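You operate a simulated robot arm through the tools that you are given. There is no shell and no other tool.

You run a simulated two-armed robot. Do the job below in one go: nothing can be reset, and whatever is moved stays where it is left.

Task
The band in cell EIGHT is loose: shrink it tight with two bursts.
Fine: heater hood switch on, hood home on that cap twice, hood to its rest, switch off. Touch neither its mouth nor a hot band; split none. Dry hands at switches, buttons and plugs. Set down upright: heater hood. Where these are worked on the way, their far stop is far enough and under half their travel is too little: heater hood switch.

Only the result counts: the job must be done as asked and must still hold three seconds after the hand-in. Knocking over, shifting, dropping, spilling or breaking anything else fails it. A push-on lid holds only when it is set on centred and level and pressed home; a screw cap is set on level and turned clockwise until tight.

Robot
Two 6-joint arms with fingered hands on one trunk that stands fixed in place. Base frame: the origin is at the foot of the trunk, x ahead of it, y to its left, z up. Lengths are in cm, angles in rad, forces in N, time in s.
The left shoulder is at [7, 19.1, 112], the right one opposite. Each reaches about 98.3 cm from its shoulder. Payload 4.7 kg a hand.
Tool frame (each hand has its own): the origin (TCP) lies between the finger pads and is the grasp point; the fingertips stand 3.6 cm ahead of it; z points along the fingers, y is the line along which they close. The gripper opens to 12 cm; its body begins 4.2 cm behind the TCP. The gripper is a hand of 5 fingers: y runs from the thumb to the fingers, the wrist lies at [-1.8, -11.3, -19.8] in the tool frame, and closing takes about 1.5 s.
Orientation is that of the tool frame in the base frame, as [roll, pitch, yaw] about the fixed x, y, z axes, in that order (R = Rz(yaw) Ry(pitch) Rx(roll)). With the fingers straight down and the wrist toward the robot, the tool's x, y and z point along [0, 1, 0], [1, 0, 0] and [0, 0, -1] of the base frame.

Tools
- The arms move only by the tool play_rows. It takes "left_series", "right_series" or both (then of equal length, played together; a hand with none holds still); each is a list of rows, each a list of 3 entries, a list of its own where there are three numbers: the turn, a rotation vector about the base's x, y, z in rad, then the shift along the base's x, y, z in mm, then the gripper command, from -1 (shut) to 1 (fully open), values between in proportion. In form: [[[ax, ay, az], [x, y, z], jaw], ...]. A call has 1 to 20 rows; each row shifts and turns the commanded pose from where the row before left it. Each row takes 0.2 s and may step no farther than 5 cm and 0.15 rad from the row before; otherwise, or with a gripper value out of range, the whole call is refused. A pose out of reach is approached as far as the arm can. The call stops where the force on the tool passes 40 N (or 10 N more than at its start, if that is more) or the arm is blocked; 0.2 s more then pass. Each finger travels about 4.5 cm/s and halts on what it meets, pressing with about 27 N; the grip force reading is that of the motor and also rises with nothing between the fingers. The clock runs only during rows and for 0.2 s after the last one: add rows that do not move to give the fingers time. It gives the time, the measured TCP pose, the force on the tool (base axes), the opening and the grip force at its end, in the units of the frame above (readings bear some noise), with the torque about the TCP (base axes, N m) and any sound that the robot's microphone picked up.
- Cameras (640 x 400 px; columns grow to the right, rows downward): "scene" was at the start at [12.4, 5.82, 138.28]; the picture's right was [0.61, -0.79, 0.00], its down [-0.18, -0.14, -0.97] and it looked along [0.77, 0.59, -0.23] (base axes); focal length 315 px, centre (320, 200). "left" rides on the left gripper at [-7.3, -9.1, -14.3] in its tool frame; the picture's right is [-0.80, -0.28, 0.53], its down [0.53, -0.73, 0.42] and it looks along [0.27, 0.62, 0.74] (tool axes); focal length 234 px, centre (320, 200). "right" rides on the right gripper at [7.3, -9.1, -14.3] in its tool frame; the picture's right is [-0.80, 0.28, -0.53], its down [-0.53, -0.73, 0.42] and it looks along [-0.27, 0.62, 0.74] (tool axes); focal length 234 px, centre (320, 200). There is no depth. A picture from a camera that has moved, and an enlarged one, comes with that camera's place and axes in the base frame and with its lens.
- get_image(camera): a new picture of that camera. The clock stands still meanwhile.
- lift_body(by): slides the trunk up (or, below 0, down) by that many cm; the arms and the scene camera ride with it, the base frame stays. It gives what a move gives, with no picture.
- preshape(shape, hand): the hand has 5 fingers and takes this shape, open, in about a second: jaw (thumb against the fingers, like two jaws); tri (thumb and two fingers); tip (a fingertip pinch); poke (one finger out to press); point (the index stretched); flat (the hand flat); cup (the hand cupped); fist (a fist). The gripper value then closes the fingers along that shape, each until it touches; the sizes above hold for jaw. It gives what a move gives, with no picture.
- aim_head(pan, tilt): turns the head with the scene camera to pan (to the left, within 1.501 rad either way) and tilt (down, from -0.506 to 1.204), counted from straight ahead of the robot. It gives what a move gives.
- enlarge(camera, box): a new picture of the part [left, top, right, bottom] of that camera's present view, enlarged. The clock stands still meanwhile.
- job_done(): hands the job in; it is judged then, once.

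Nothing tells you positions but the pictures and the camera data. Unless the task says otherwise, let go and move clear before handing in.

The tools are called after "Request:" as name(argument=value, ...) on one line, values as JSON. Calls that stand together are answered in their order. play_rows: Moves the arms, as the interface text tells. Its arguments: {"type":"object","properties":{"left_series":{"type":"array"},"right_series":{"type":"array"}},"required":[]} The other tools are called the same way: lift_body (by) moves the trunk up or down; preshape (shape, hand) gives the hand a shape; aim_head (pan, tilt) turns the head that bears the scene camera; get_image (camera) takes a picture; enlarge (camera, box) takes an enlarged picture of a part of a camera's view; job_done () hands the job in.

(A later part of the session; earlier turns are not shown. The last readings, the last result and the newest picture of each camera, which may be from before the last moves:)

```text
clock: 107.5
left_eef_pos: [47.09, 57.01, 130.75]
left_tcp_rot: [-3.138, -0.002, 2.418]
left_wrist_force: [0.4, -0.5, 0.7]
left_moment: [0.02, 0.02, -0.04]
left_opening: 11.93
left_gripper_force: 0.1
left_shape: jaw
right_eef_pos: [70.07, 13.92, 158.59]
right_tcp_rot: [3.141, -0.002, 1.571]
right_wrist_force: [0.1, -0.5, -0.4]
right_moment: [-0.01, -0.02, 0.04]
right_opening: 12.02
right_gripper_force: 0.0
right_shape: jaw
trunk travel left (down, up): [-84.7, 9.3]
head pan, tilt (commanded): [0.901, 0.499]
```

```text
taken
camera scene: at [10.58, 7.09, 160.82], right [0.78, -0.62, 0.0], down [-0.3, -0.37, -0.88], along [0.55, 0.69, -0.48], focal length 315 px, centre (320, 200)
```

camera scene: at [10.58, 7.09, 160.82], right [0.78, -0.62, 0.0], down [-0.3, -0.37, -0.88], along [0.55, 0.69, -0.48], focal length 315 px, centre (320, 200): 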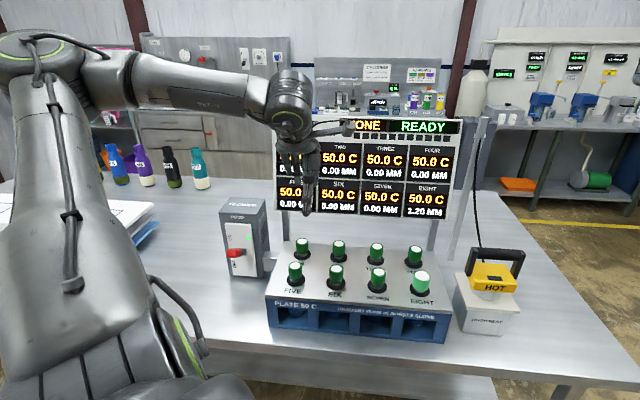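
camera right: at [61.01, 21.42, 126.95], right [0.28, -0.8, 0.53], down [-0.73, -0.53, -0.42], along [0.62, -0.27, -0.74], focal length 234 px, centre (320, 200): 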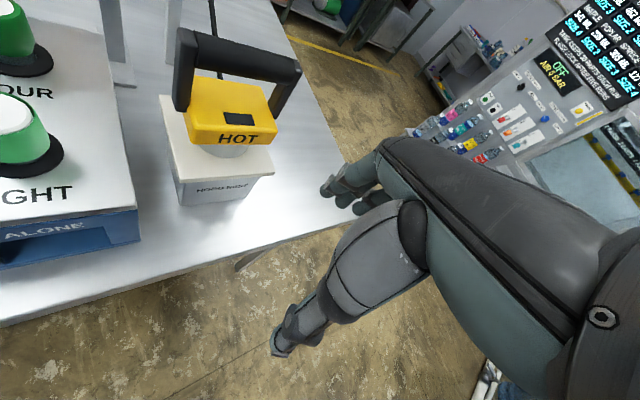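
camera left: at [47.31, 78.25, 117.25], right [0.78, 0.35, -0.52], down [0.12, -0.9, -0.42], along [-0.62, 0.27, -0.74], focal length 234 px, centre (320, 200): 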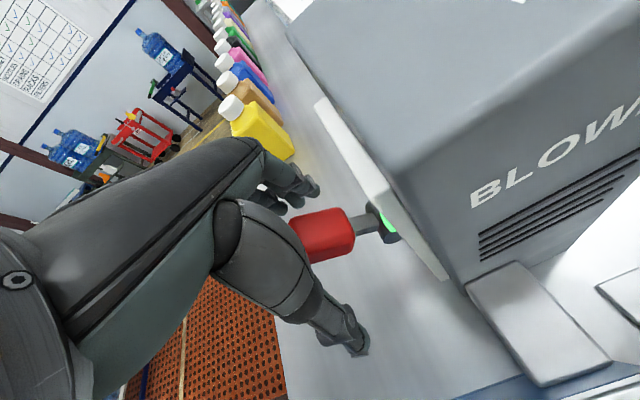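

Request:
play_rows(left_series=[[[0, 0, 0], [25, -25, 0], 1], [[0, 0, 0], [25, -25, 0], 1], [[0, 0, 0], [25, -25, 0], 1], [[0, 0, 0], [25, -25, 0], 1], [[0, 0, 0], [0, 0, 0], 1]])

Request:
get_image(camera="scene")

```text
clock: 108.7
left_eef_pos: [51.91, 52.56, 130.81]
left_tcp_rot: [-3.137, 0.001, 2.417]
left_wrist_force: [0.5, -0.3, 0.3]
left_moment: [-0.03, -0.02, 0.01]
left_opening: 12.01
left_gripper_force: 0.1
left_shape: jaw
left hand out of reach, approached as far as the arm can: row 2, 3, 4
right_eef_pos: [70.41, 14.2, 158.42]
right_tcp_rot: [-3.139, 0.002, 1.57]
right_wrist_force: [0.1, 0.0, -0.2]
right_moment: [0.03, 0.01, -0.02]
right_opening: 12.01
right_gripper_force: 0.1
right_shape: jaw
trunk travel left (down, up): [-84.7, 9.3]
head pan, tilt (commanded): [0.901, 0.499]
```

```text
taken
camera scene: at [10.77, 7.28, 160.8], right [0.78, -0.62, 0.0], down [-0.3, -0.38, -0.88], along [0.54, 0.69, -0.48], focal length 315 px, centre (320, 200)
```

scene: 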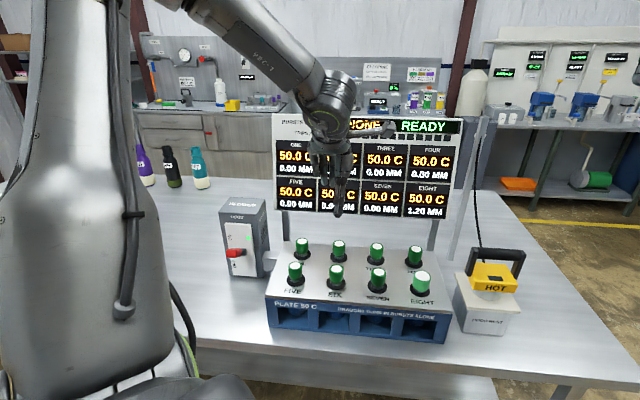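

The elbow is swinging upward as the hand goes right, which is the posture I want. I'll keep pushing right in small steps.

Request:
play_rows(left_series=[[[0, 0, 0], [12, -12, 0], 1], [[0, 0, 0], [12, -12, 0], 1], [[0, 0, 0], [12, -12, 0], 1], [[0, 0, 0], [12, -12, 0], 1], [[0, 0, 0], [12, -12, 0], 1], [[0, 0, 0], [12, -12, 0], 1], [[0, 0, 0], [0, 0, 0], 1]])

Request:
get_image(camera="scene")

```text
clock: 110.3
left_eef_pos: [51.74, 52.51, 130.81]
left_tcp_rot: [-3.137, 0.004, 2.417]
left_wrist_force: [0.6, 0.1, 0.5]
left_moment: [0.05, -0.01, 0.05]
left_opening: 12.0
left_gripper_force: 0.3
left_shape: jaw
left hand out of reach, approached as far as the arm can: row 1, 2, 3, 4, 5, 6
right_eef_pos: [70.12, 14.13, 158.48]
right_tcp_rot: [-3.141, -0.001, 1.571]
right_wrist_force: [0.2, -0.1, 0.5]
right_moment: [-0.01, 0.01, 0.0]
right_opening: 11.99
right_gripper_force: 0.0
right_shape: jaw
trunk travel left (down, up): [-84.7, 9.3]
head pan, tilt (commanded): [0.901, 0.499]
```

```text
taken
camera scene: at [10.64, 7.27, 160.81], right [0.78, -0.62, 0.0], down [-0.3, -0.38, -0.88], along [0.55, 0.69, -0.48], focal length 315 px, centre (320, 200)
```

scene: 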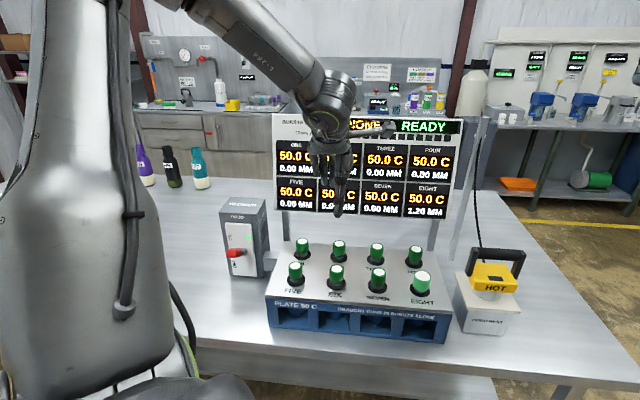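

The limit seems to be the upper arm leaning back too far at this short distance; extending outward should free it. I'll move straight forward in +x.

Request:
play_rows(left_series=[[[0, 0, 0], [25, 5, 0], 1], [[0, 0, 0], [25, 5, 0], 1], [[0, 0, 0], [0, 0, 0], 1]])

Request:
play_rows(left_series=[[[0, 0, 0], [25, -25, 0], 1], [[0, 0, 0], [25, -25, 0], 1], [[0, 0, 0], [0, 0, 0], 1]])

Request:
get_image(camera="scene")

```text
clock: 111.1
left_eef_pos: [54.2, 55.54, 131.2]
left_tcp_rot: [-3.138, 0.003, 2.418]
left_wrist_force: [0.1, -0.5, 0.2]
left_moment: [0.0, -0.02, 0.02]
left_opening: 11.98
left_gripper_force: 0.1
left_shape: jaw
left hand out of reach, approached as far as the arm can: row 1, 2
right_eef_pos: [70.1, 14.1, 158.48]
right_tcp_rot: [3.14, -0.001, 1.571]
right_wrist_force: [-0.5, -0.7, 0.0]
right_moment: [0.03, -0.02, -0.03]
right_opening: 11.99
right_gripper_force: 0.1
right_shape: jaw
trunk travel left (down, up): [-84.7, 9.3]
head pan, tilt (commanded): [0.901, 0.499]
```

```text
clock: 111.9
left_eef_pos: [53.98, 55.13, 131.53]
left_tcp_rot: [-3.136, 0.002, 2.418]
left_wrist_force: [-0.7, 0.0, 0.2]
left_moment: [-0.01, -0.02, 0.01]
left_opening: 11.96
left_gripper_force: 0.0
left_shape: jaw
left hand out of reach, approached as far as the arm can: row 1, 2
right_eef_pos: [70.16, 14.23, 158.47]
right_tcp_rot: [3.141, -0.001, 1.57]
right_wrist_force: [-0.1, 0.3, 0.2]
right_moment: [-0.01, 0.0, -0.01]
right_opening: 12.01
right_gripper_force: 0.0
right_shape: jaw
trunk travel left (down, up): [-84.7, 9.3]
head pan, tilt (commanded): [0.901, 0.499]
```

```text
taken
camera scene: at [10.65, 7.25, 160.81], right [0.78, -0.62, 0.0], down [-0.3, -0.38, -0.88], along [0.55, 0.69, -0.48], focal length 315 px, centre (320, 200)
```

scene: 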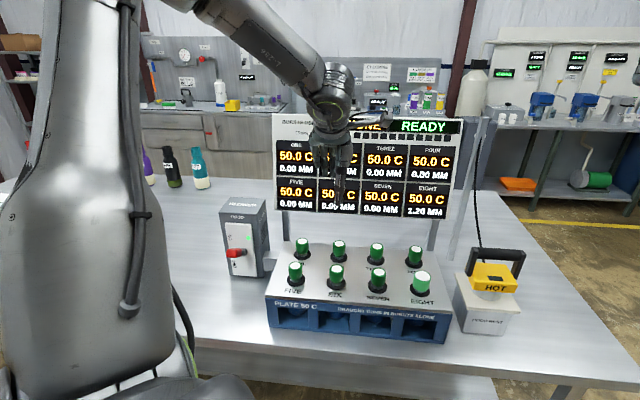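

The left arm won't come to the hood in this posture, but the right arm already stands in a good attitude near it, and with a forward tilt it should reach the handle. I'll park the left hand back above the switch (needed later) and use the right hand for the hood.

Request:
play_rows(left_series=[[[0, 0, 0.13], [-17, 4, 10], 1], [[0, 0, 0.13], [-17, 4, 10], 1], [[0, 0, 0.13], [-17, 4, 10], 1], [[0, 0, 0.13], [-17, 4, 10], 1], [[0, 0, 0.13], [-17, 4, 10], 1], [[0, 0, 0.13], [-17, 4, 10], 1], [[0, 0, 0], [0, 0, 0], 1]])

Request:
get_image(camera="scene")

```text
clock: 113.5
left_eef_pos: [43.77, 57.59, 137.57]
left_tcp_rot: [-3.138, 0.0, -3.084]
left_wrist_force: [0.5, 0.1, 0.6]
left_moment: [0.01, 0.0, -0.02]
left_opening: 11.96
left_gripper_force: 0.0
left_shape: jaw
right_eef_pos: [70.2, 14.07, 158.48]
right_tcp_rot: [-3.142, 0.0, 1.57]
right_wrist_force: [-0.2, -0.2, -0.8]
right_moment: [-0.01, 0.01, -0.01]
right_opening: 11.97
right_gripper_force: 0.1
right_shape: jaw
trunk travel left (down, up): [-84.7, 9.3]
head pan, tilt (commanded): [0.901, 0.499]
```

```text
taken
camera scene: at [10.7, 7.27, 160.81], right [0.78, -0.62, 0.0], down [-0.3, -0.38, -0.88], along [0.55, 0.69, -0.48], focal length 315 px, centre (320, 200)
```

scene: 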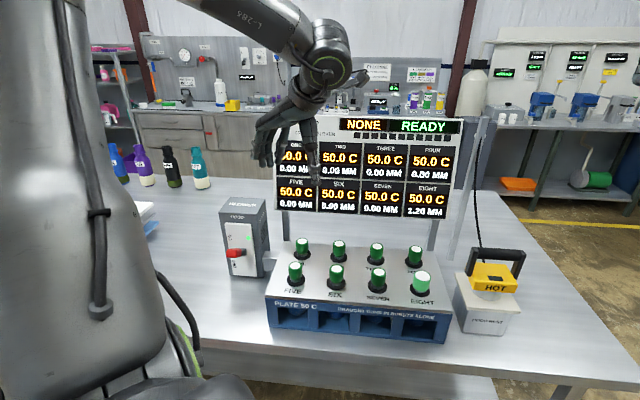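

Same starting point as the earlier successful route; I'll repeat it, ending above the switch with the hand turned the same way.

Request:
play_rows(left_series=[[[0, 0, 0], [0, 22, 35], 1], [[0, 0, 0], [0, 22, 35], 1], [[0, 0, 0], [0, 22, 35], 1], [[0, 0, 0], [0, 22, 30], 1], [[0, 0, 0], [-10, 25, 30], 1], [[0, 0, 0], [-15, 25, 30], 1], [[0, 0, 0], [-20, 25, 20], 1], [[0, 0, 0], [-25, 25, 0], 1], [[0, 0, 0], [-25, 25, 0], 1], [[0, 0, 0], [0, 0, 0], 1]])

Request:
play_rows(left_series=[[[0, 0, 0.14], [0, 0, 0], 1], [[0, 0, 0.14], [5, 0, 0], 1], [[0, 0, 0.14], [5, 0, 0], 1], [[0, 0, 0.14], [5, 0, 0], 1], [[0, 0, 0.14], [5, 0, 0], 1], [[0, 0, 0], [0, 0, 0], 1]])

Request:
get_image(camera="scene")

```text
clock: 115.7
left_eef_pos: [34.17, 78.71, 159.1]
left_tcp_rot: [-3.139, -0.001, -3.084]
left_wrist_force: [-0.3, -0.4, 0.0]
left_moment: [0.03, 0.0, -0.03]
left_opening: 11.98
left_gripper_force: 0.0
left_shape: jaw
right_eef_pos: [70.23, 14.11, 158.43]
right_tcp_rot: [3.141, 0.0, 1.571]
right_wrist_force: [1.0, -0.4, -0.4]
right_moment: [0.01, 0.01, -0.01]
right_opening: 11.97
right_gripper_force: 0.1
right_shape: jaw
trunk travel left (down, up): [-84.7, 9.3]
head pan, tilt (commanded): [0.901, 0.499]
```

```text
clock: 117.1
left_eef_pos: [36.26, 78.8, 158.99]
left_tcp_rot: [-3.138, 0.001, -2.384]
left_wrist_force: [-0.2, 0.0, 0.2]
left_moment: [-0.02, -0.04, -0.03]
left_opening: 11.98
left_gripper_force: 0.1
left_shape: jaw
right_eef_pos: [70.21, 14.16, 158.48]
right_tcp_rot: [-3.142, -0.002, 1.572]
right_wrist_force: [-0.4, 0.4, 0.1]
right_moment: [0.01, 0.0, 0.0]
right_opening: 11.97
right_gripper_force: 0.0
right_shape: jaw
trunk travel left (down, up): [-84.7, 9.3]
head pan, tilt (commanded): [0.901, 0.499]
```

```text
taken
camera scene: at [10.64, 7.26, 160.81], right [0.78, -0.62, 0.0], down [-0.3, -0.38, -0.88], along [0.55, 0.69, -0.48], focal length 315 px, centre (320, 200)
```

scene: 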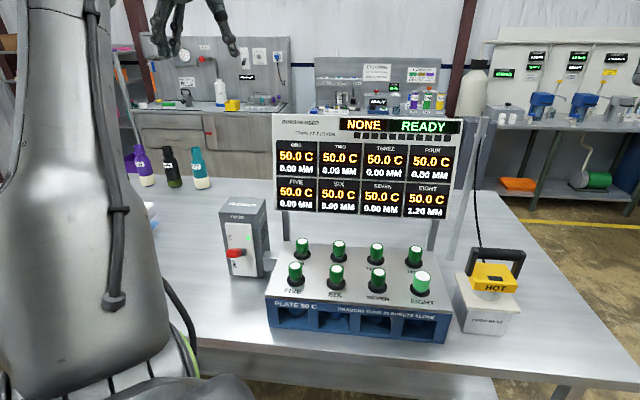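

The left hand is parked above the switch. Now I'll lower the trunk to about its starting height and turn the right hand to face the hood.

Request:
lift_body(by=-22)

Request:
play_rows(right_series=[[[0, 0, 0.13], [-5, 0, 0], 1], [[0, 0, 0.13], [-5, 0, 0], 1], [[0, 0, 0.13], [-5, 0, 0], 1], [[0, 0, 0.13], [-5, 0, 0], 1], [[0, 0, 0.13], [-5, 0, 0], 1], [[0, 0, 0.135], [-5, 0, 0], 1], [[0, 0, 0], [0, 0, 0], 1]])

Request:
get_image(camera="right")

Request:
aim_head(pan=0.5, tilt=0.35)

Request:
get_image(camera="scene")

```text
clock: 119.4
left_eef_pos: [36.17, 78.76, 136.98]
left_tcp_rot: [-3.137, 0.001, -2.384]
left_wrist_force: [-1.1, -0.6, 0.4]
left_moment: [0.0, -0.02, 0.0]
left_opening: 11.98
left_gripper_force: 0.1
left_shape: jaw
right_eef_pos: [70.1, 14.07, 136.47]
right_tcp_rot: [3.141, -0.001, 1.571]
right_wrist_force: [-0.2, -0.6, 0.9]
right_moment: [-0.02, 0.0, 0.04]
right_opening: 11.99
right_gripper_force: 0.1
right_shape: jaw
trunk travel left (down, up): [-62.7, 31.3]
head pan, tilt (commanded): [0.901, 0.499]
```

```text
clock: 121.0
left_eef_pos: [36.22, 78.82, 137.07]
left_tcp_rot: [-3.135, 0.001, -2.384]
left_wrist_force: [-0.5, -0.3, -0.5]
left_moment: [-0.01, 0.01, -0.01]
left_opening: 11.97
left_gripper_force: 0.2
left_shape: jaw
right_eef_pos: [67.15, 14.27, 136.46]
right_tcp_rot: [-3.141, 0.0, 2.358]
right_wrist_force: [0.2, -0.2, 0.7]
right_moment: [0.0, 0.02, 0.03]
right_opening: 11.97
right_gripper_force: 0.1
right_shape: jaw
trunk travel left (down, up): [-62.7, 31.3]
head pan, tilt (commanded): [0.901, 0.499]
```

```text
taken
camera right: at [55.58, 12.86, 150.68], right [0.77, -0.37, 0.53], down [-0.14, -0.89, -0.42], along [0.63, 0.25, -0.74], focal length 234 px, centre (320, 200)
```

right: 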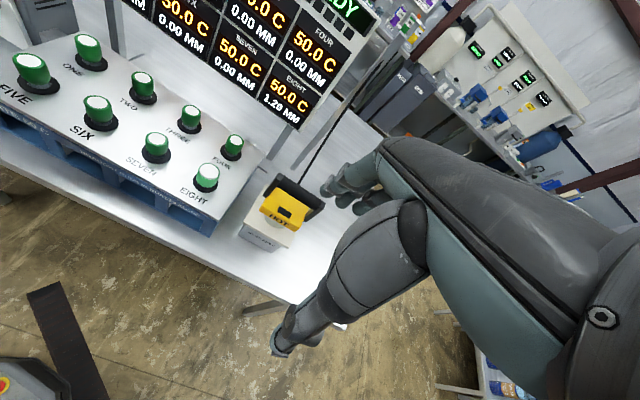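

```text
clock: 121.9
left_eef_pos: [36.26, 78.76, 137.1]
left_tcp_rot: [-3.137, -0.001, -2.384]
left_wrist_force: [-0.5, 0.0, 0.2]
left_moment: [0.0, -0.01, -0.05]
left_opening: 11.97
left_gripper_force: 0.1
left_shape: jaw
right_eef_pos: [67.23, 14.23, 136.44]
right_tcp_rot: [3.141, 0.001, 2.356]
right_wrist_force: [-0.1, -0.7, 0.5]
right_moment: [0.02, 0.0, 0.02]
right_opening: 11.97
right_gripper_force: 0.1
right_shape: jaw
trunk travel left (down, up): [-62.7, 31.3]
head pan, tilt (commanded): [0.499, 0.351]
```

```text
taken
camera scene: at [13.18, 4.6, 140.17], right [0.48, -0.88, 0.0], down [-0.3, -0.17, -0.94], along [0.82, 0.45, -0.34], focal length 315 px, centre (320, 200)
```

scene: 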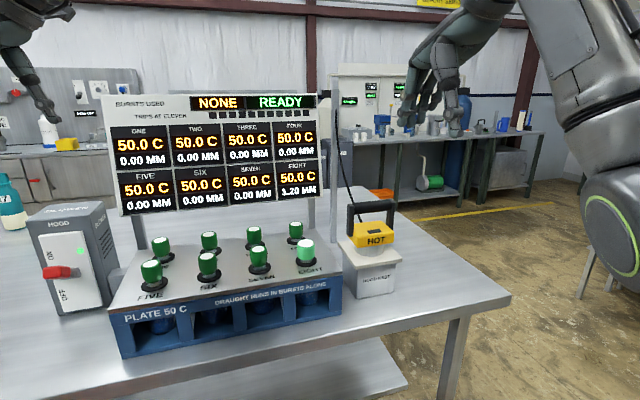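

The right hand turned freely. Next I'll tilt its fingers forward so the wrist stays within reach of the hood.

Request:
play_rows(right_series=[[[0.1, -0.1, 0], [5, 5, -5], 1], [[0.1, -0.1, 0], [5, 5, -5], 1], [[0.1, -0.1, 0], [5, 5, -5], 1], [[0.1, -0.1, 0], [5, 5, -5], 1], [[0, 0, 0], [0, 0, 0], 1]])

Request:
get_image(camera="scene")

Request:
get_image(camera="right")

```text
clock: 123.1
left_eef_pos: [36.05, 78.74, 136.95]
left_tcp_rot: [-3.135, 0.001, -2.384]
left_wrist_force: [0.5, 0.4, -0.2]
left_moment: [-0.03, 0.06, 0.0]
left_opening: 11.99
left_gripper_force: 0.1
left_shape: jaw
right_eef_pos: [69.06, 16.16, 134.45]
right_tcp_rot: [2.574, 0.001, 2.354]
right_wrist_force: [-0.6, 1.1, -0.9]
right_moment: [-0.02, -0.03, -0.01]
right_opening: 11.99
right_gripper_force: 0.0
right_shape: jaw
trunk travel left (down, up): [-62.7, 31.3]
head pan, tilt (commanded): [0.499, 0.351]
```

```text
taken
camera scene: at [13.13, 4.61, 140.18], right [0.48, -0.88, 0.0], down [-0.3, -0.16, -0.94], along [0.82, 0.45, -0.34], focal length 315 px, centre (320, 200)
```

scene: 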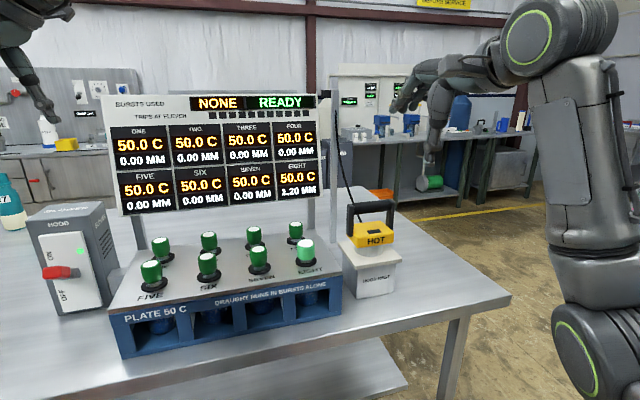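

```text
taken
camera right: at [53.08, 10.44, 141.58], right [0.54, -0.6, 0.59], down [0.1, -0.65, -0.75], along [0.84, 0.46, -0.29], focal length 234 px, centre (320, 200)
```

right: 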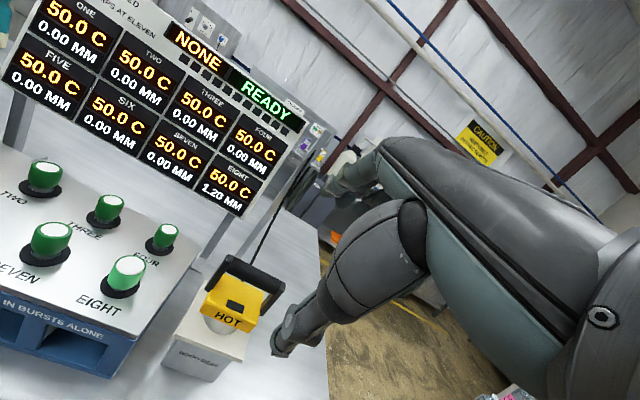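

The tilt works with room to spare. I'll look closely at the right hand's width against the handle gap before approaching.

Request:
enlarge(camera="scene", box=[380, 0, 640, 180])

Request:
enlarge(camera="right", box=[150, 230, 350, 390])

Request:
enlarge(camera="scene", box=[330, 180, 420, 300])

```text
2.22 times, centred on (510, 90) of scene
camera zoom: at [13.13, 4.61, 140.18], right [0.48, -0.88, 0.0], down [-0.3, -0.16, -0.94], along [0.82, 0.45, -0.34], focal length 699 px, centre (-102, 444)
```

zoom: 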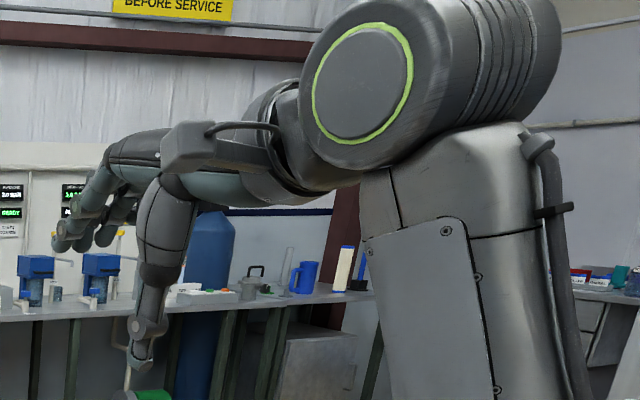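

```text
2.50 times, centred on (250, 310) of right
camera zoom: at [53.08, 10.44, 141.58], right [0.54, -0.6, 0.59], down [0.1, -0.65, -0.75], along [0.84, 0.46, -0.29], focal length 585 px, centre (495, -75)
```

zoom: 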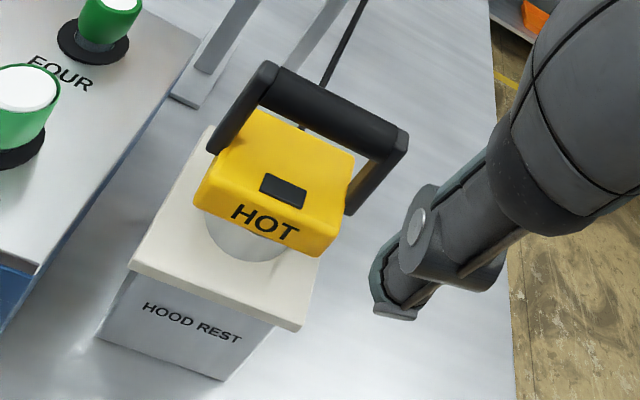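

```text
3.33 times, centred on (375, 240) of scene
camera zoom: at [13.13, 4.61, 140.18], right [0.48, -0.88, 0.0], down [-0.3, -0.16, -0.94], along [0.82, 0.45, -0.34], focal length 1049 px, centre (137, 67)
```

zoom: 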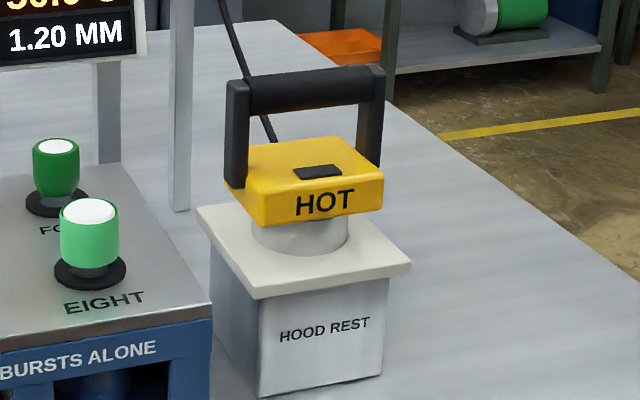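

The handle bar centre confirms at about (83.9, 28.3, 111.6), with a 9–10 cm gap between its uprights. I'll move the right hand to a pre-grasp point in front of and above the bar with the hand half open.

Request:
play_rows(right_series=[[[0, 0, 0], [22, 17, -20], 0.6], [[0, 0, 0], [22, 17, -25], 0.4], [[0, 0, 0], [22, 17, -30], 0.25], [[0, 0, 0], [22, 17, -30], 0.25], [[0, 0, 0], [22, 16, -35], 0.25], [[0, 0, 0], [0, 0, 0], 0.25], [[0, 0, 0], [0, 0, 0], 0.25]])

Request:
get_image(camera="right")

Request:
enlarge(camera="scene", box=[320, 120, 480, 260])

```text
clock: 124.7
left_eef_pos: [36.23, 78.78, 136.98]
left_tcp_rot: [-3.137, 0.0, -2.385]
left_wrist_force: [-0.1, 0.0, 0.5]
left_moment: [0.02, -0.01, -0.01]
left_opening: 11.98
left_gripper_force: 0.0
left_shape: jaw
right_eef_pos: [80.3, 24.57, 120.44]
right_tcp_rot: [2.578, 0.0, 2.356]
right_wrist_force: [-0.3, -0.5, 0.5]
right_moment: [0.02, 0.01, 0.01]
right_opening: 7.54
right_gripper_force: 0.0
right_shape: jaw
trunk travel left (down, up): [-62.7, 31.3]
head pan, tilt (commanded): [0.499, 0.351]
```

```text
taken
camera right: at [64.17, 18.86, 127.63], right [0.54, -0.6, 0.59], down [0.1, -0.65, -0.75], along [0.84, 0.46, -0.29], focal length 234 px, centre (320, 200)
```

right: 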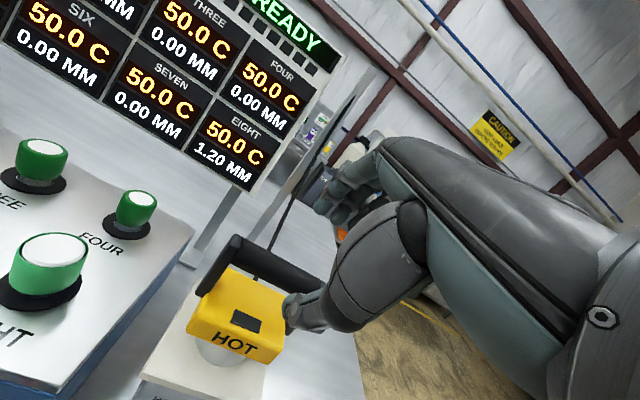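

```text
2.86 times, centred on (400, 190) of scene
camera zoom: at [13.19, 4.61, 140.17], right [0.48, -0.88, 0.0], down [-0.3, -0.16, -0.94], along [0.82, 0.45, -0.34], focal length 899 px, centre (91, 229)
```

zoom: 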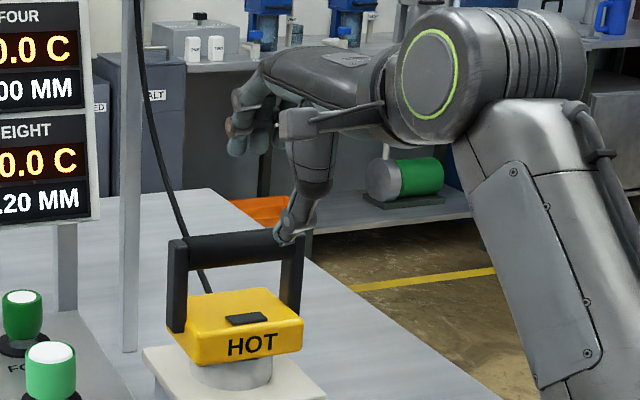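

Alignment by projection is right. I'll advance halfway along the finger direction and check again.

Request:
play_rows(right_series=[[[0, 0, 0], [8, 8.5, -20], 0.25], [[0, 0, 0], [8, 8.5, -20], 0.25], [[0, 0, 0], [0, 0, 0], 0.25]])

Request:
get_image(camera="right")

Request:
enlarge(camera="scene", box=[320, 140, 460, 260])

```text
clock: 125.5
left_eef_pos: [36.22, 78.84, 137.01]
left_tcp_rot: [-3.137, 0.001, -2.385]
left_wrist_force: [0.6, -1.4, 0.7]
left_moment: [0.01, -0.03, 0.0]
left_opening: 11.98
left_gripper_force: 0.0
left_shape: jaw
right_eef_pos: [81.68, 26.18, 116.51]
right_tcp_rot: [2.575, 0.0, 2.357]
right_wrist_force: [-0.7, 0.6, -0.1]
right_moment: [0.0, 0.03, 0.01]
right_opening: 7.52
right_gripper_force: 0.1
right_shape: jaw
trunk travel left (down, up): [-62.7, 31.3]
head pan, tilt (commanded): [0.499, 0.351]
```

```text
taken
camera right: at [65.69, 20.54, 123.62], right [0.54, -0.6, 0.59], down [0.1, -0.65, -0.75], along [0.84, 0.46, -0.29], focal length 234 px, centre (320, 200)
```

right: 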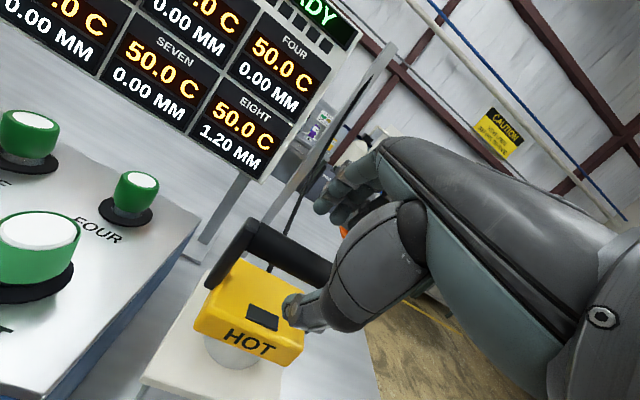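

```text
3.33 times, centred on (390, 200) of scene
camera zoom: at [13.13, 4.56, 140.18], right [0.48, -0.88, 0.0], down [-0.3, -0.16, -0.94], along [0.82, 0.45, -0.34], focal length 1049 px, centre (87, 200)
```

zoom: 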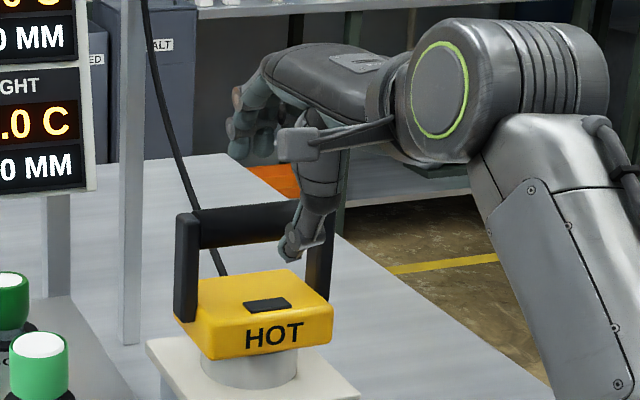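

The thumb is slightly low relative to the hood's top, so I'll narrow the opening a bit and stop just short with the bar inside the fingers.

Request:
play_rows(right_series=[[[0, 0, 0], [0, 0, 0], 0.0], [[0, 0, 0], [8.4, 8.1, -19], 0.0], [[0, 0, 0], [8.4, 8.1, -19], 0.0], [[0, 0, 0], [0, 0, 0], 0.0]])

Request:
enlarge(camera="right", box=[180, 150, 420, 380])

Request:
enlarge(camera="scene", box=[320, 140, 460, 260])

```text
clock: 126.5
left_eef_pos: [36.18, 78.83, 137.01]
left_tcp_rot: [-3.137, 0.002, -2.384]
left_wrist_force: [-0.1, -0.5, 0.1]
left_moment: [0.02, 0.01, 0.0]
left_opening: 11.99
left_gripper_force: 0.0
left_shape: jaw
right_eef_pos: [83.36, 27.98, 112.75]
right_tcp_rot: [2.574, -0.002, 2.358]
right_wrist_force: [-0.2, -0.5, 0.2]
right_moment: [-0.01, -0.01, -0.02]
right_opening: 6.03
right_gripper_force: 0.0
right_shape: jaw
trunk travel left (down, up): [-62.7, 31.3]
head pan, tilt (commanded): [0.499, 0.351]
```

```text
1.74 times, centred on (300, 265) of right
camera zoom: at [67.36, 22.23, 119.8], right [0.54, -0.6, 0.59], down [0.1, -0.65, -0.75], along [0.84, 0.46, -0.29], focal length 407 px, centre (355, 87)
```

zoom: 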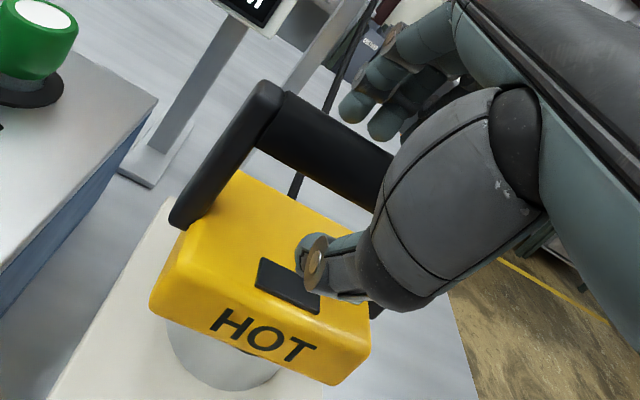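

```text
3.33 times, centred on (390, 200) of scene
camera zoom: at [13.14, 4.56, 140.18], right [0.48, -0.88, 0.0], down [-0.3, -0.16, -0.94], along [0.82, 0.45, -0.34], focal length 1049 px, centre (87, 200)
```

zoom: 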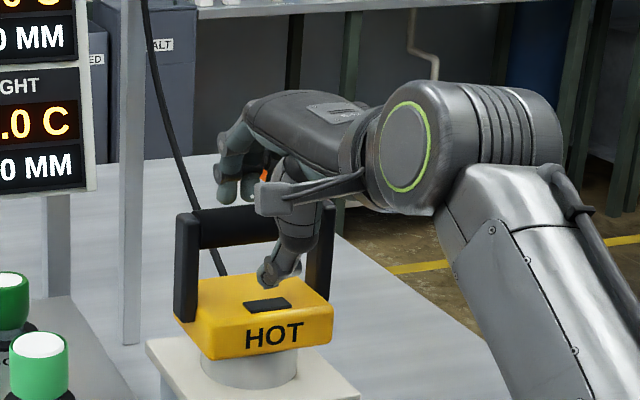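

The bar lies between thumb (front, just above the hood top) and fingers (behind). I'll close the grip.

Request:
play_rows(right_series=[[[0, 0, 0], [0, 0, 0], -0.3], [[0, 0, 0], [0, 0, 0], -0.6], [[0, 0, 0], [0, 0, 0], -1], [[0, 0, 0], [0, 0, 0], -1], [[0, 0, 0], [0, 0, 0], -1], [[0, 0, 0], [0, 0, 0], -1]])

Request:
enlarge(camera="right", box=[180, 150, 420, 380])

Request:
enlarge(camera="scene", box=[320, 140, 460, 260])

```text
clock: 127.9
left_eef_pos: [36.27, 78.81, 137.01]
left_tcp_rot: [-3.139, -0.001, -2.383]
left_wrist_force: [-0.9, -0.4, -0.1]
left_moment: [-0.03, 0.0, -0.03]
left_opening: 12.0
left_gripper_force: 0.0
left_shape: jaw
right_eef_pos: [83.52, 27.9, 112.64]
right_tcp_rot: [2.578, 0.001, 2.356]
right_wrist_force: [2.4, 1.3, 0.8]
right_moment: [-0.06, -0.25, 0.06]
right_opening: 2.18
right_gripper_force: 27.1
right_shape: jaw
trunk travel left (down, up): [-62.7, 31.3]
head pan, tilt (commanded): [0.499, 0.351]
```

```text
1.74 times, centred on (300, 265) of right
camera zoom: at [67.47, 22.24, 119.71], right [0.54, -0.6, 0.59], down [0.1, -0.65, -0.75], along [0.84, 0.46, -0.29], focal length 407 px, centre (355, 87)
```

zoom: 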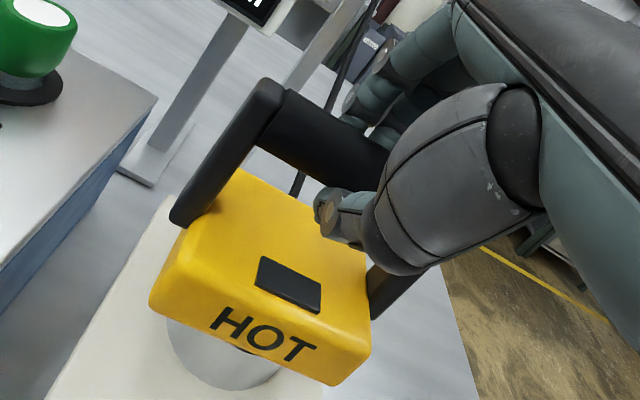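

```text
3.33 times, centred on (390, 200) of scene
camera zoom: at [13.24, 4.62, 140.17], right [0.48, -0.88, 0.0], down [-0.3, -0.16, -0.94], along [0.82, 0.45, -0.34], focal length 1049 px, centre (87, 200)
```

zoom: 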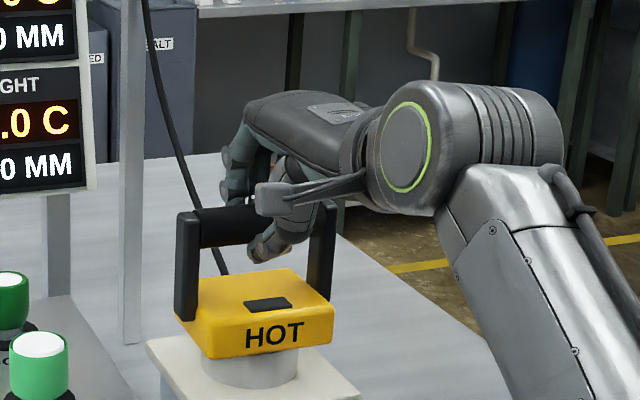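

The bar is held firmly (27 N) and the hood hasn't shifted. I'll lift it gently and check that it hangs level.

Request:
play_rows(right_series=[[[0, 0, 0], [0, 0, 6], -1], [[0, 0, 0], [0, 0, 10], -1], [[0, 0, 0], [0, 0, 20], -1], [[0, 0, 0], [0, 0, 20], -1], [[0, 0, 0], [0, 0, 20], -1], [[0, 0, 0], [0, 0, 20], -1], [[0, 0, 0], [0, 0, 0], -1], [[0, 0, 0], [0, 0, 0], -1]])

Request:
get_image(camera="right")

Request:
enlarge(camera="scene", box=[280, 120, 460, 300])

```text
clock: 129.7
left_eef_pos: [36.34, 78.72, 137.0]
left_tcp_rot: [-3.139, 0.001, -2.384]
left_wrist_force: [0.3, 0.3, -0.4]
left_moment: [0.01, 0.0, 0.02]
left_opening: 11.98
left_gripper_force: 0.0
left_shape: jaw
right_eef_pos: [83.51, 27.97, 122.07]
right_tcp_rot: [2.577, 0.001, 2.356]
right_wrist_force: [0.2, -0.3, -3.6]
right_moment: [-0.03, 0.02, -0.02]
right_opening: 2.22
right_gripper_force: 26.4
right_shape: jaw
trunk travel left (down, up): [-62.7, 31.3]
head pan, tilt (commanded): [0.499, 0.351]
```

```text
taken
camera right: at [67.5, 22.2, 129.31], right [0.54, -0.6, 0.59], down [0.1, -0.65, -0.75], along [0.84, 0.46, -0.29], focal length 234 px, centre (320, 200)
```

right: 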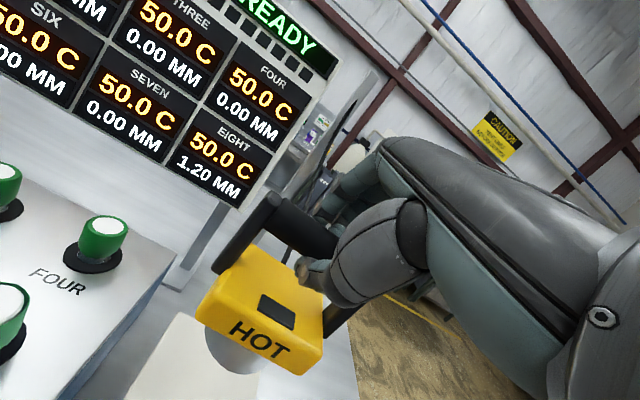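

```text
2.22 times, centred on (370, 210) of scene
camera zoom: at [13.25, 4.63, 140.17], right [0.48, -0.88, 0.0], down [-0.3, -0.17, -0.94], along [0.82, 0.45, -0.34], focal length 699 px, centre (209, 178)
```

zoom: 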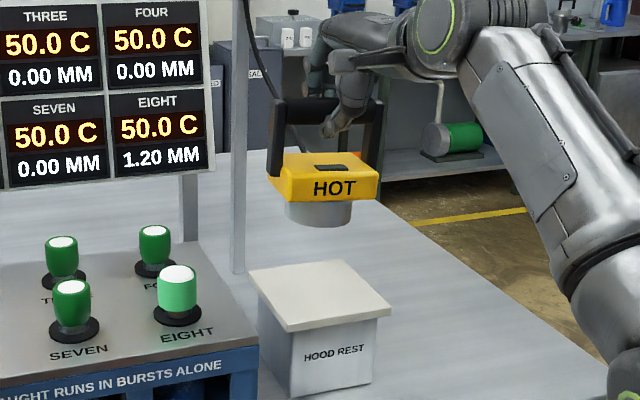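

The hood hangs level, mouth about 3.5 cm above cap height. I'll carry it sideways to above cap EIGHT.

Request:
play_rows(right_series=[[[0, 0, 0], [-15, 10, 5], -1], [[0, 0, 0], [-26, 19, 0], -1], [[0, 0, 0], [-30, 22, 0], -1], [[0, 0, 0], [-30, 22, 0], -1], [[0, 0, 0], [-26, 19, 0], -1], [[0, 0, 0], [-18, 14, 0], -1], [[0, 0, 0], [0, 0, 0], -1], [[0, 0, 0], [0, 0, 0], -1]])

Request:
get_image(camera="right")

Request:
get_image(camera="scene")

Request:
enlarge(camera="scene", box=[240, 150, 400, 290])

```text
clock: 131.5
left_eef_pos: [36.25, 78.94, 137.0]
left_tcp_rot: [-3.137, -0.001, -2.385]
left_wrist_force: [-0.2, -0.4, 0.3]
left_moment: [-0.03, 0.0, -0.03]
left_opening: 11.97
left_gripper_force: 0.0
left_shape: jaw
right_eef_pos: [69.53, 38.44, 123.12]
right_tcp_rot: [2.577, 0.0, 2.357]
right_wrist_force: [0.6, 0.1, -4.8]
right_moment: [-0.06, 0.01, 0.02]
right_opening: 2.18
right_gripper_force: 27.3
right_shape: jaw
right hand out of reach, approached as far as the arm can: row 6
trunk travel left (down, up): [-62.7, 31.3]
head pan, tilt (commanded): [0.499, 0.351]
```

```text
taken
camera right: at [53.51, 32.65, 130.27], right [0.54, -0.6, 0.59], down [0.1, -0.65, -0.75], along [0.84, 0.46, -0.29], focal length 234 px, centre (320, 200)
```

right: 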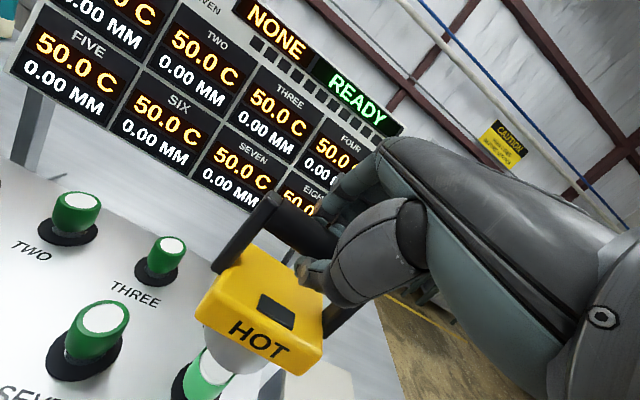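

```text
taken
camera scene: at [13.22, 4.66, 140.17], right [0.48, -0.88, 0.0], down [-0.3, -0.17, -0.94], along [0.82, 0.45, -0.34], focal length 315 px, centre (320, 200)
```

scene: 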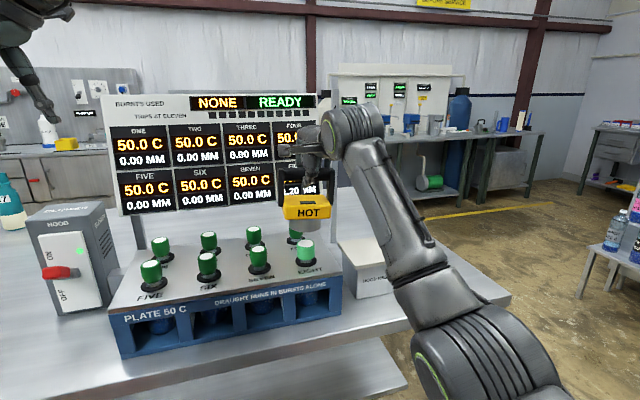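

```text
2.86 times, centred on (320, 220) of scene
camera zoom: at [13.22, 4.66, 140.17], right [0.48, -0.88, 0.0], down [-0.3, -0.17, -0.94], along [0.82, 0.45, -0.34], focal length 899 px, centre (320, 143)
```

zoom: 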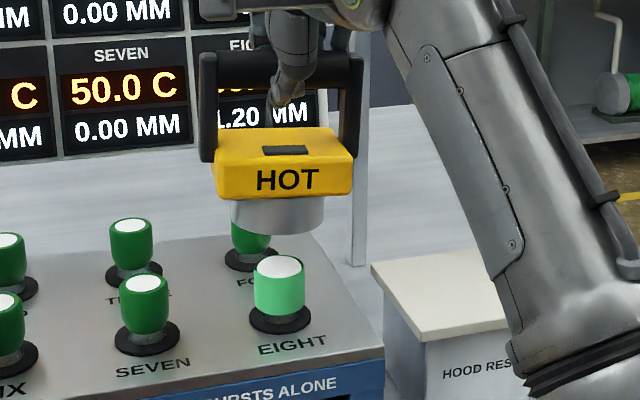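

The hood is nearly above EIGHT. I'll zoom the right camera to check alignment in depth.

Request:
enlarge(camera="right", box=[140, 230, 340, 400])

Request:
enlarge(camera="left", box=[400, 200, 640, 400])

Request:
aim_head(pan=0.56, tilt=0.45)

Request:
enlarge(camera="scene", box=[250, 100, 390, 240])

```text
2.35 times, centred on (240, 315) of right
camera zoom: at [53.51, 32.65, 130.27], right [0.54, -0.6, 0.59], down [0.1, -0.65, -0.75], along [0.84, 0.46, -0.29], focal length 551 px, centre (508, -71)
```

zoom: 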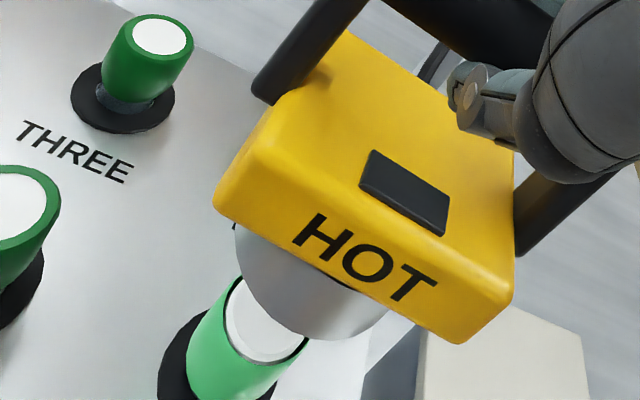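

```text
2.00 times, centred on (520, 300) of left
camera zoom: at [47.83, 77.25, 151.23], right [0.78, 0.35, -0.52], down [0.12, -0.9, -0.42], along [-0.62, 0.27, -0.74], focal length 468 px, centre (-80, 0)
```

zoom: 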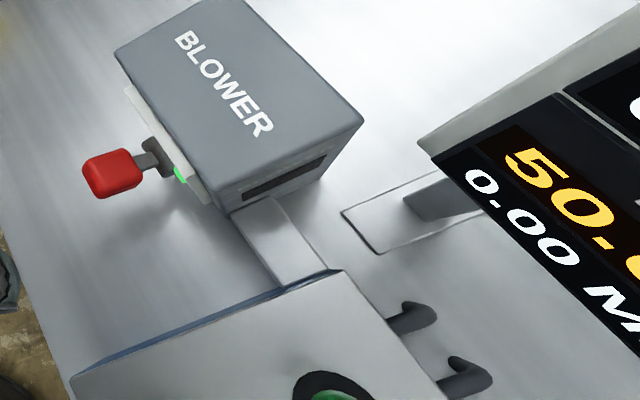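

```text
clock: 132.2
left_eef_pos: [36.33, 78.76, 136.91]
left_tcp_rot: [-3.138, 0.001, -2.384]
left_wrist_force: [-0.1, -0.3, 0.1]
left_moment: [0.01, 0.03, -0.03]
left_opening: 11.95
left_gripper_force: 0.0
left_shape: jaw
right_eef_pos: [69.5, 38.42, 123.13]
right_tcp_rot: [2.579, 0.0, 2.355]
right_wrist_force: [0.1, -0.4, -4.5]
right_moment: [0.0, 0.06, 0.02]
right_opening: 2.18
right_gripper_force: 26.8
right_shape: jaw
trunk travel left (down, up): [-62.7, 31.3]
head pan, tilt (commanded): [0.56, 0.45]
```

```text
2.86 times, centred on (320, 170) of scene
camera zoom: at [12.84, 5.06, 139.25], right [0.53, -0.85, 0.0], down [-0.37, -0.23, -0.9], along [0.76, 0.48, -0.44], focal length 899 px, centre (320, 286)
```

zoom: 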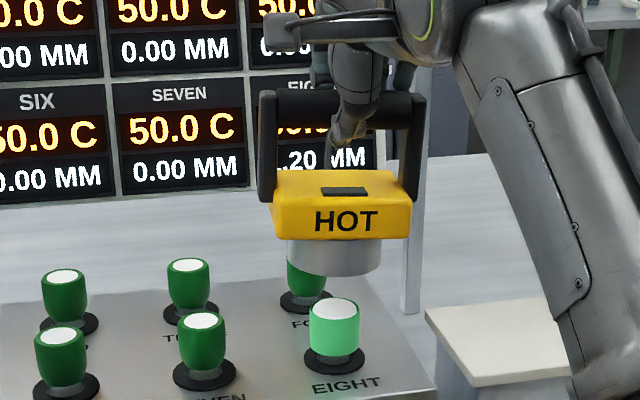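

The mouth is about half a centimetre off in +x relative to EIGHT by my estimate. I'll nudge it over.

Request:
play_rows(right_series=[[[0, 0, 0], [-5, 2, 0], -1], [[0, 0, 0], [0, 0, 0], -1]])

Request:
play_rows(right_series=[[[0, 0, 0], [-5, 0, -10], -1], [[0, 0, 0], [0, 0, 0], -1]])

Request:
enlarge(camera="right", box=[140, 230, 340, 400])

Request:
enlarge(camera="scene", box=[250, 100, 390, 240])

```text
clock: 132.8
left_eef_pos: [36.3, 78.75, 136.89]
left_tcp_rot: [-3.139, -0.001, -2.384]
left_wrist_force: [-0.6, -0.1, -0.3]
left_moment: [0.01, -0.02, 0.01]
left_opening: 11.97
left_gripper_force: 0.1
left_shape: jaw
right_eef_pos: [69.4, 38.47, 123.32]
right_tcp_rot: [2.58, -0.002, 2.358]
right_wrist_force: [-1.2, 1.1, -4.6]
right_moment: [0.0, 0.07, -0.01]
right_opening: 2.19
right_gripper_force: 26.8
right_shape: jaw
right hand out of reach, approached as far as the arm can: row 1
trunk travel left (down, up): [-62.7, 31.3]
head pan, tilt (commanded): [0.56, 0.45]
```

```text
clock: 133.4
left_eef_pos: [36.27, 78.82, 136.8]
left_tcp_rot: [-3.137, -0.002, -2.385]
left_wrist_force: [-1.2, -0.1, -0.3]
left_moment: [0.0, 0.0, -0.02]
left_opening: 11.98
left_gripper_force: 0.0
left_shape: jaw
right_eef_pos: [69.65, 38.4, 122.87]
right_tcp_rot: [2.577, 0.0, 2.357]
right_wrist_force: [0.1, -0.6, -3.7]
right_moment: [-0.02, 0.03, 0.01]
right_opening: 2.21
right_gripper_force: 27.6
right_shape: jaw
right hand out of reach, approached as far as the arm can: row 1
trunk travel left (down, up): [-62.7, 31.3]
head pan, tilt (commanded): [0.56, 0.45]
```

```text
2.35 times, centred on (240, 315) of right
camera zoom: at [53.64, 32.54, 130.08], right [0.54, -0.6, 0.59], down [0.1, -0.65, -0.75], along [0.84, 0.46, -0.29], focal length 551 px, centre (508, -71)
```

zoom: 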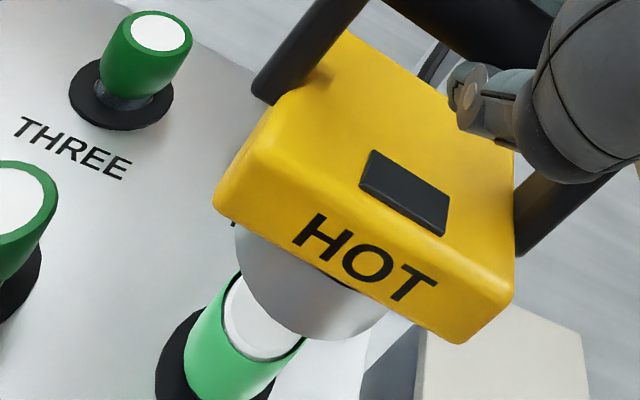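

```text
2.86 times, centred on (320, 170) of scene
camera zoom: at [12.84, 5.07, 139.25], right [0.53, -0.85, 0.0], down [-0.37, -0.23, -0.9], along [0.76, 0.48, -0.44], focal length 899 px, centre (320, 286)
```

zoom: 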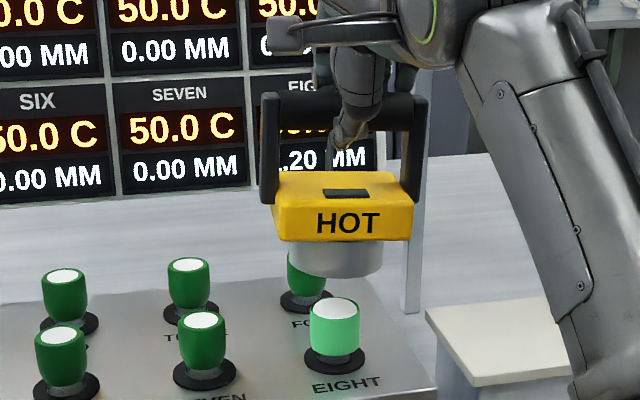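

The right arm is at the edge of its reach here. Turning the hand slightly (about the vertical) should bring the wrist back into range, so I'll add a small yaw and retry the nudge.

Request:
play_rows(right_series=[[[0, 0, 0.06], [0, 0, 0], -1], [[0, 0, 0.06], [0, 0, 0], -1], [[0, 0, 0], [0, 0, 0], -1]])

Request:
play_rows(right_series=[[[0, 0, 0], [-6, 2, 3], -1], [[0, 0, 0], [0, 0, 0], -1]])

```text
clock: 134.2
left_eef_pos: [36.25, 78.75, 136.89]
left_tcp_rot: [-3.138, 0.0, -2.384]
left_wrist_force: [-0.1, -0.1, 0.9]
left_moment: [-0.04, 0.02, -0.01]
left_opening: 11.98
left_gripper_force: 0.0
left_shape: jaw
right_eef_pos: [69.63, 38.42, 122.95]
right_tcp_rot: [2.578, 0.0, 2.477]
right_wrist_force: [0.2, 0.4, -4.4]
right_moment: [-0.04, 0.03, 0.0]
right_opening: 2.2
right_gripper_force: 26.9
right_shape: jaw
trunk travel left (down, up): [-62.7, 31.3]
head pan, tilt (commanded): [0.56, 0.45]
```

```text
clock: 134.8
left_eef_pos: [36.38, 78.94, 136.92]
left_tcp_rot: [-3.138, 0.0, -2.384]
left_wrist_force: [-0.5, -0.1, -1.1]
left_moment: [-0.03, -0.02, 0.03]
left_opening: 12.0
left_gripper_force: 0.0
left_shape: jaw
right_eef_pos: [68.87, 38.53, 123.19]
right_tcp_rot: [2.576, 0.0, 2.476]
right_wrist_force: [-0.1, 0.3, -4.4]
right_moment: [-0.01, 0.0, 0.01]
right_opening: 2.19
right_gripper_force: 27.2
right_shape: jaw
trunk travel left (down, up): [-62.7, 31.3]
head pan, tilt (commanded): [0.56, 0.45]
```

That freed it. I'll verify alignment again from both cameras before lowering.

Request:
enlarge(camera="right", box=[140, 230, 340, 400])

Request:
enlarge(camera="scene", box=[250, 120, 390, 240])

Request:
get_image(camera="left")

```text
2.35 times, centred on (240, 315) of right
camera zoom: at [53.84, 30.88, 130.37], right [0.6, -0.53, 0.59], down [0.18, -0.64, -0.75], along [0.78, 0.56, -0.29], focal length 551 px, centre (508, -71)
```

zoom: 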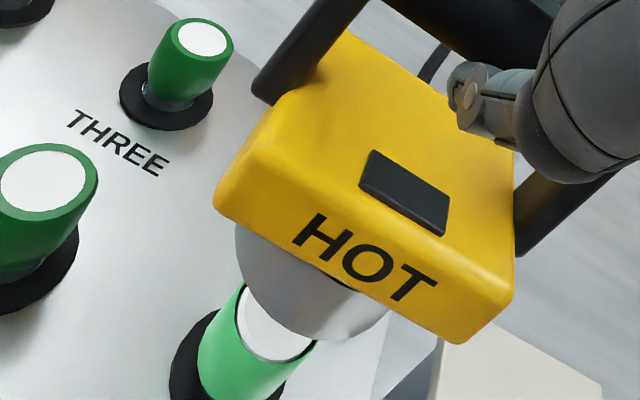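

```text
3.33 times, centred on (320, 180) of scene
camera zoom: at [12.86, 5.06, 139.25], right [0.53, -0.85, 0.0], down [-0.37, -0.23, -0.9], along [0.76, 0.48, -0.44], focal length 1049 px, centre (320, 267)
```

zoom: 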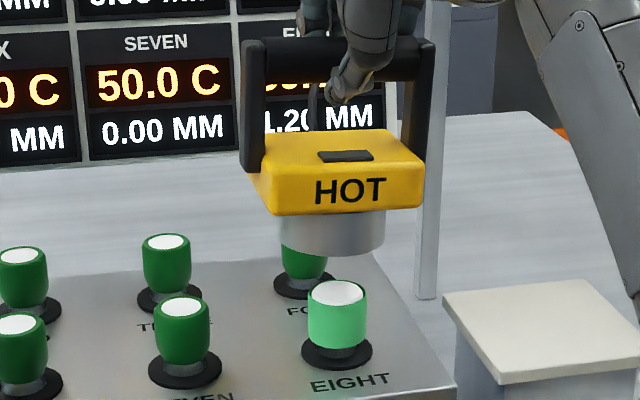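

```text
taken
camera left: at [47.86, 77.22, 151.24], right [0.78, 0.35, -0.52], down [0.12, -0.9, -0.42], along [-0.62, 0.27, -0.74], focal length 234 px, centre (320, 200)
```

left: 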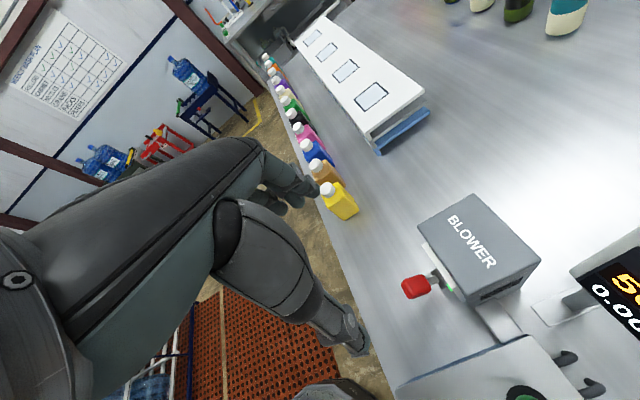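

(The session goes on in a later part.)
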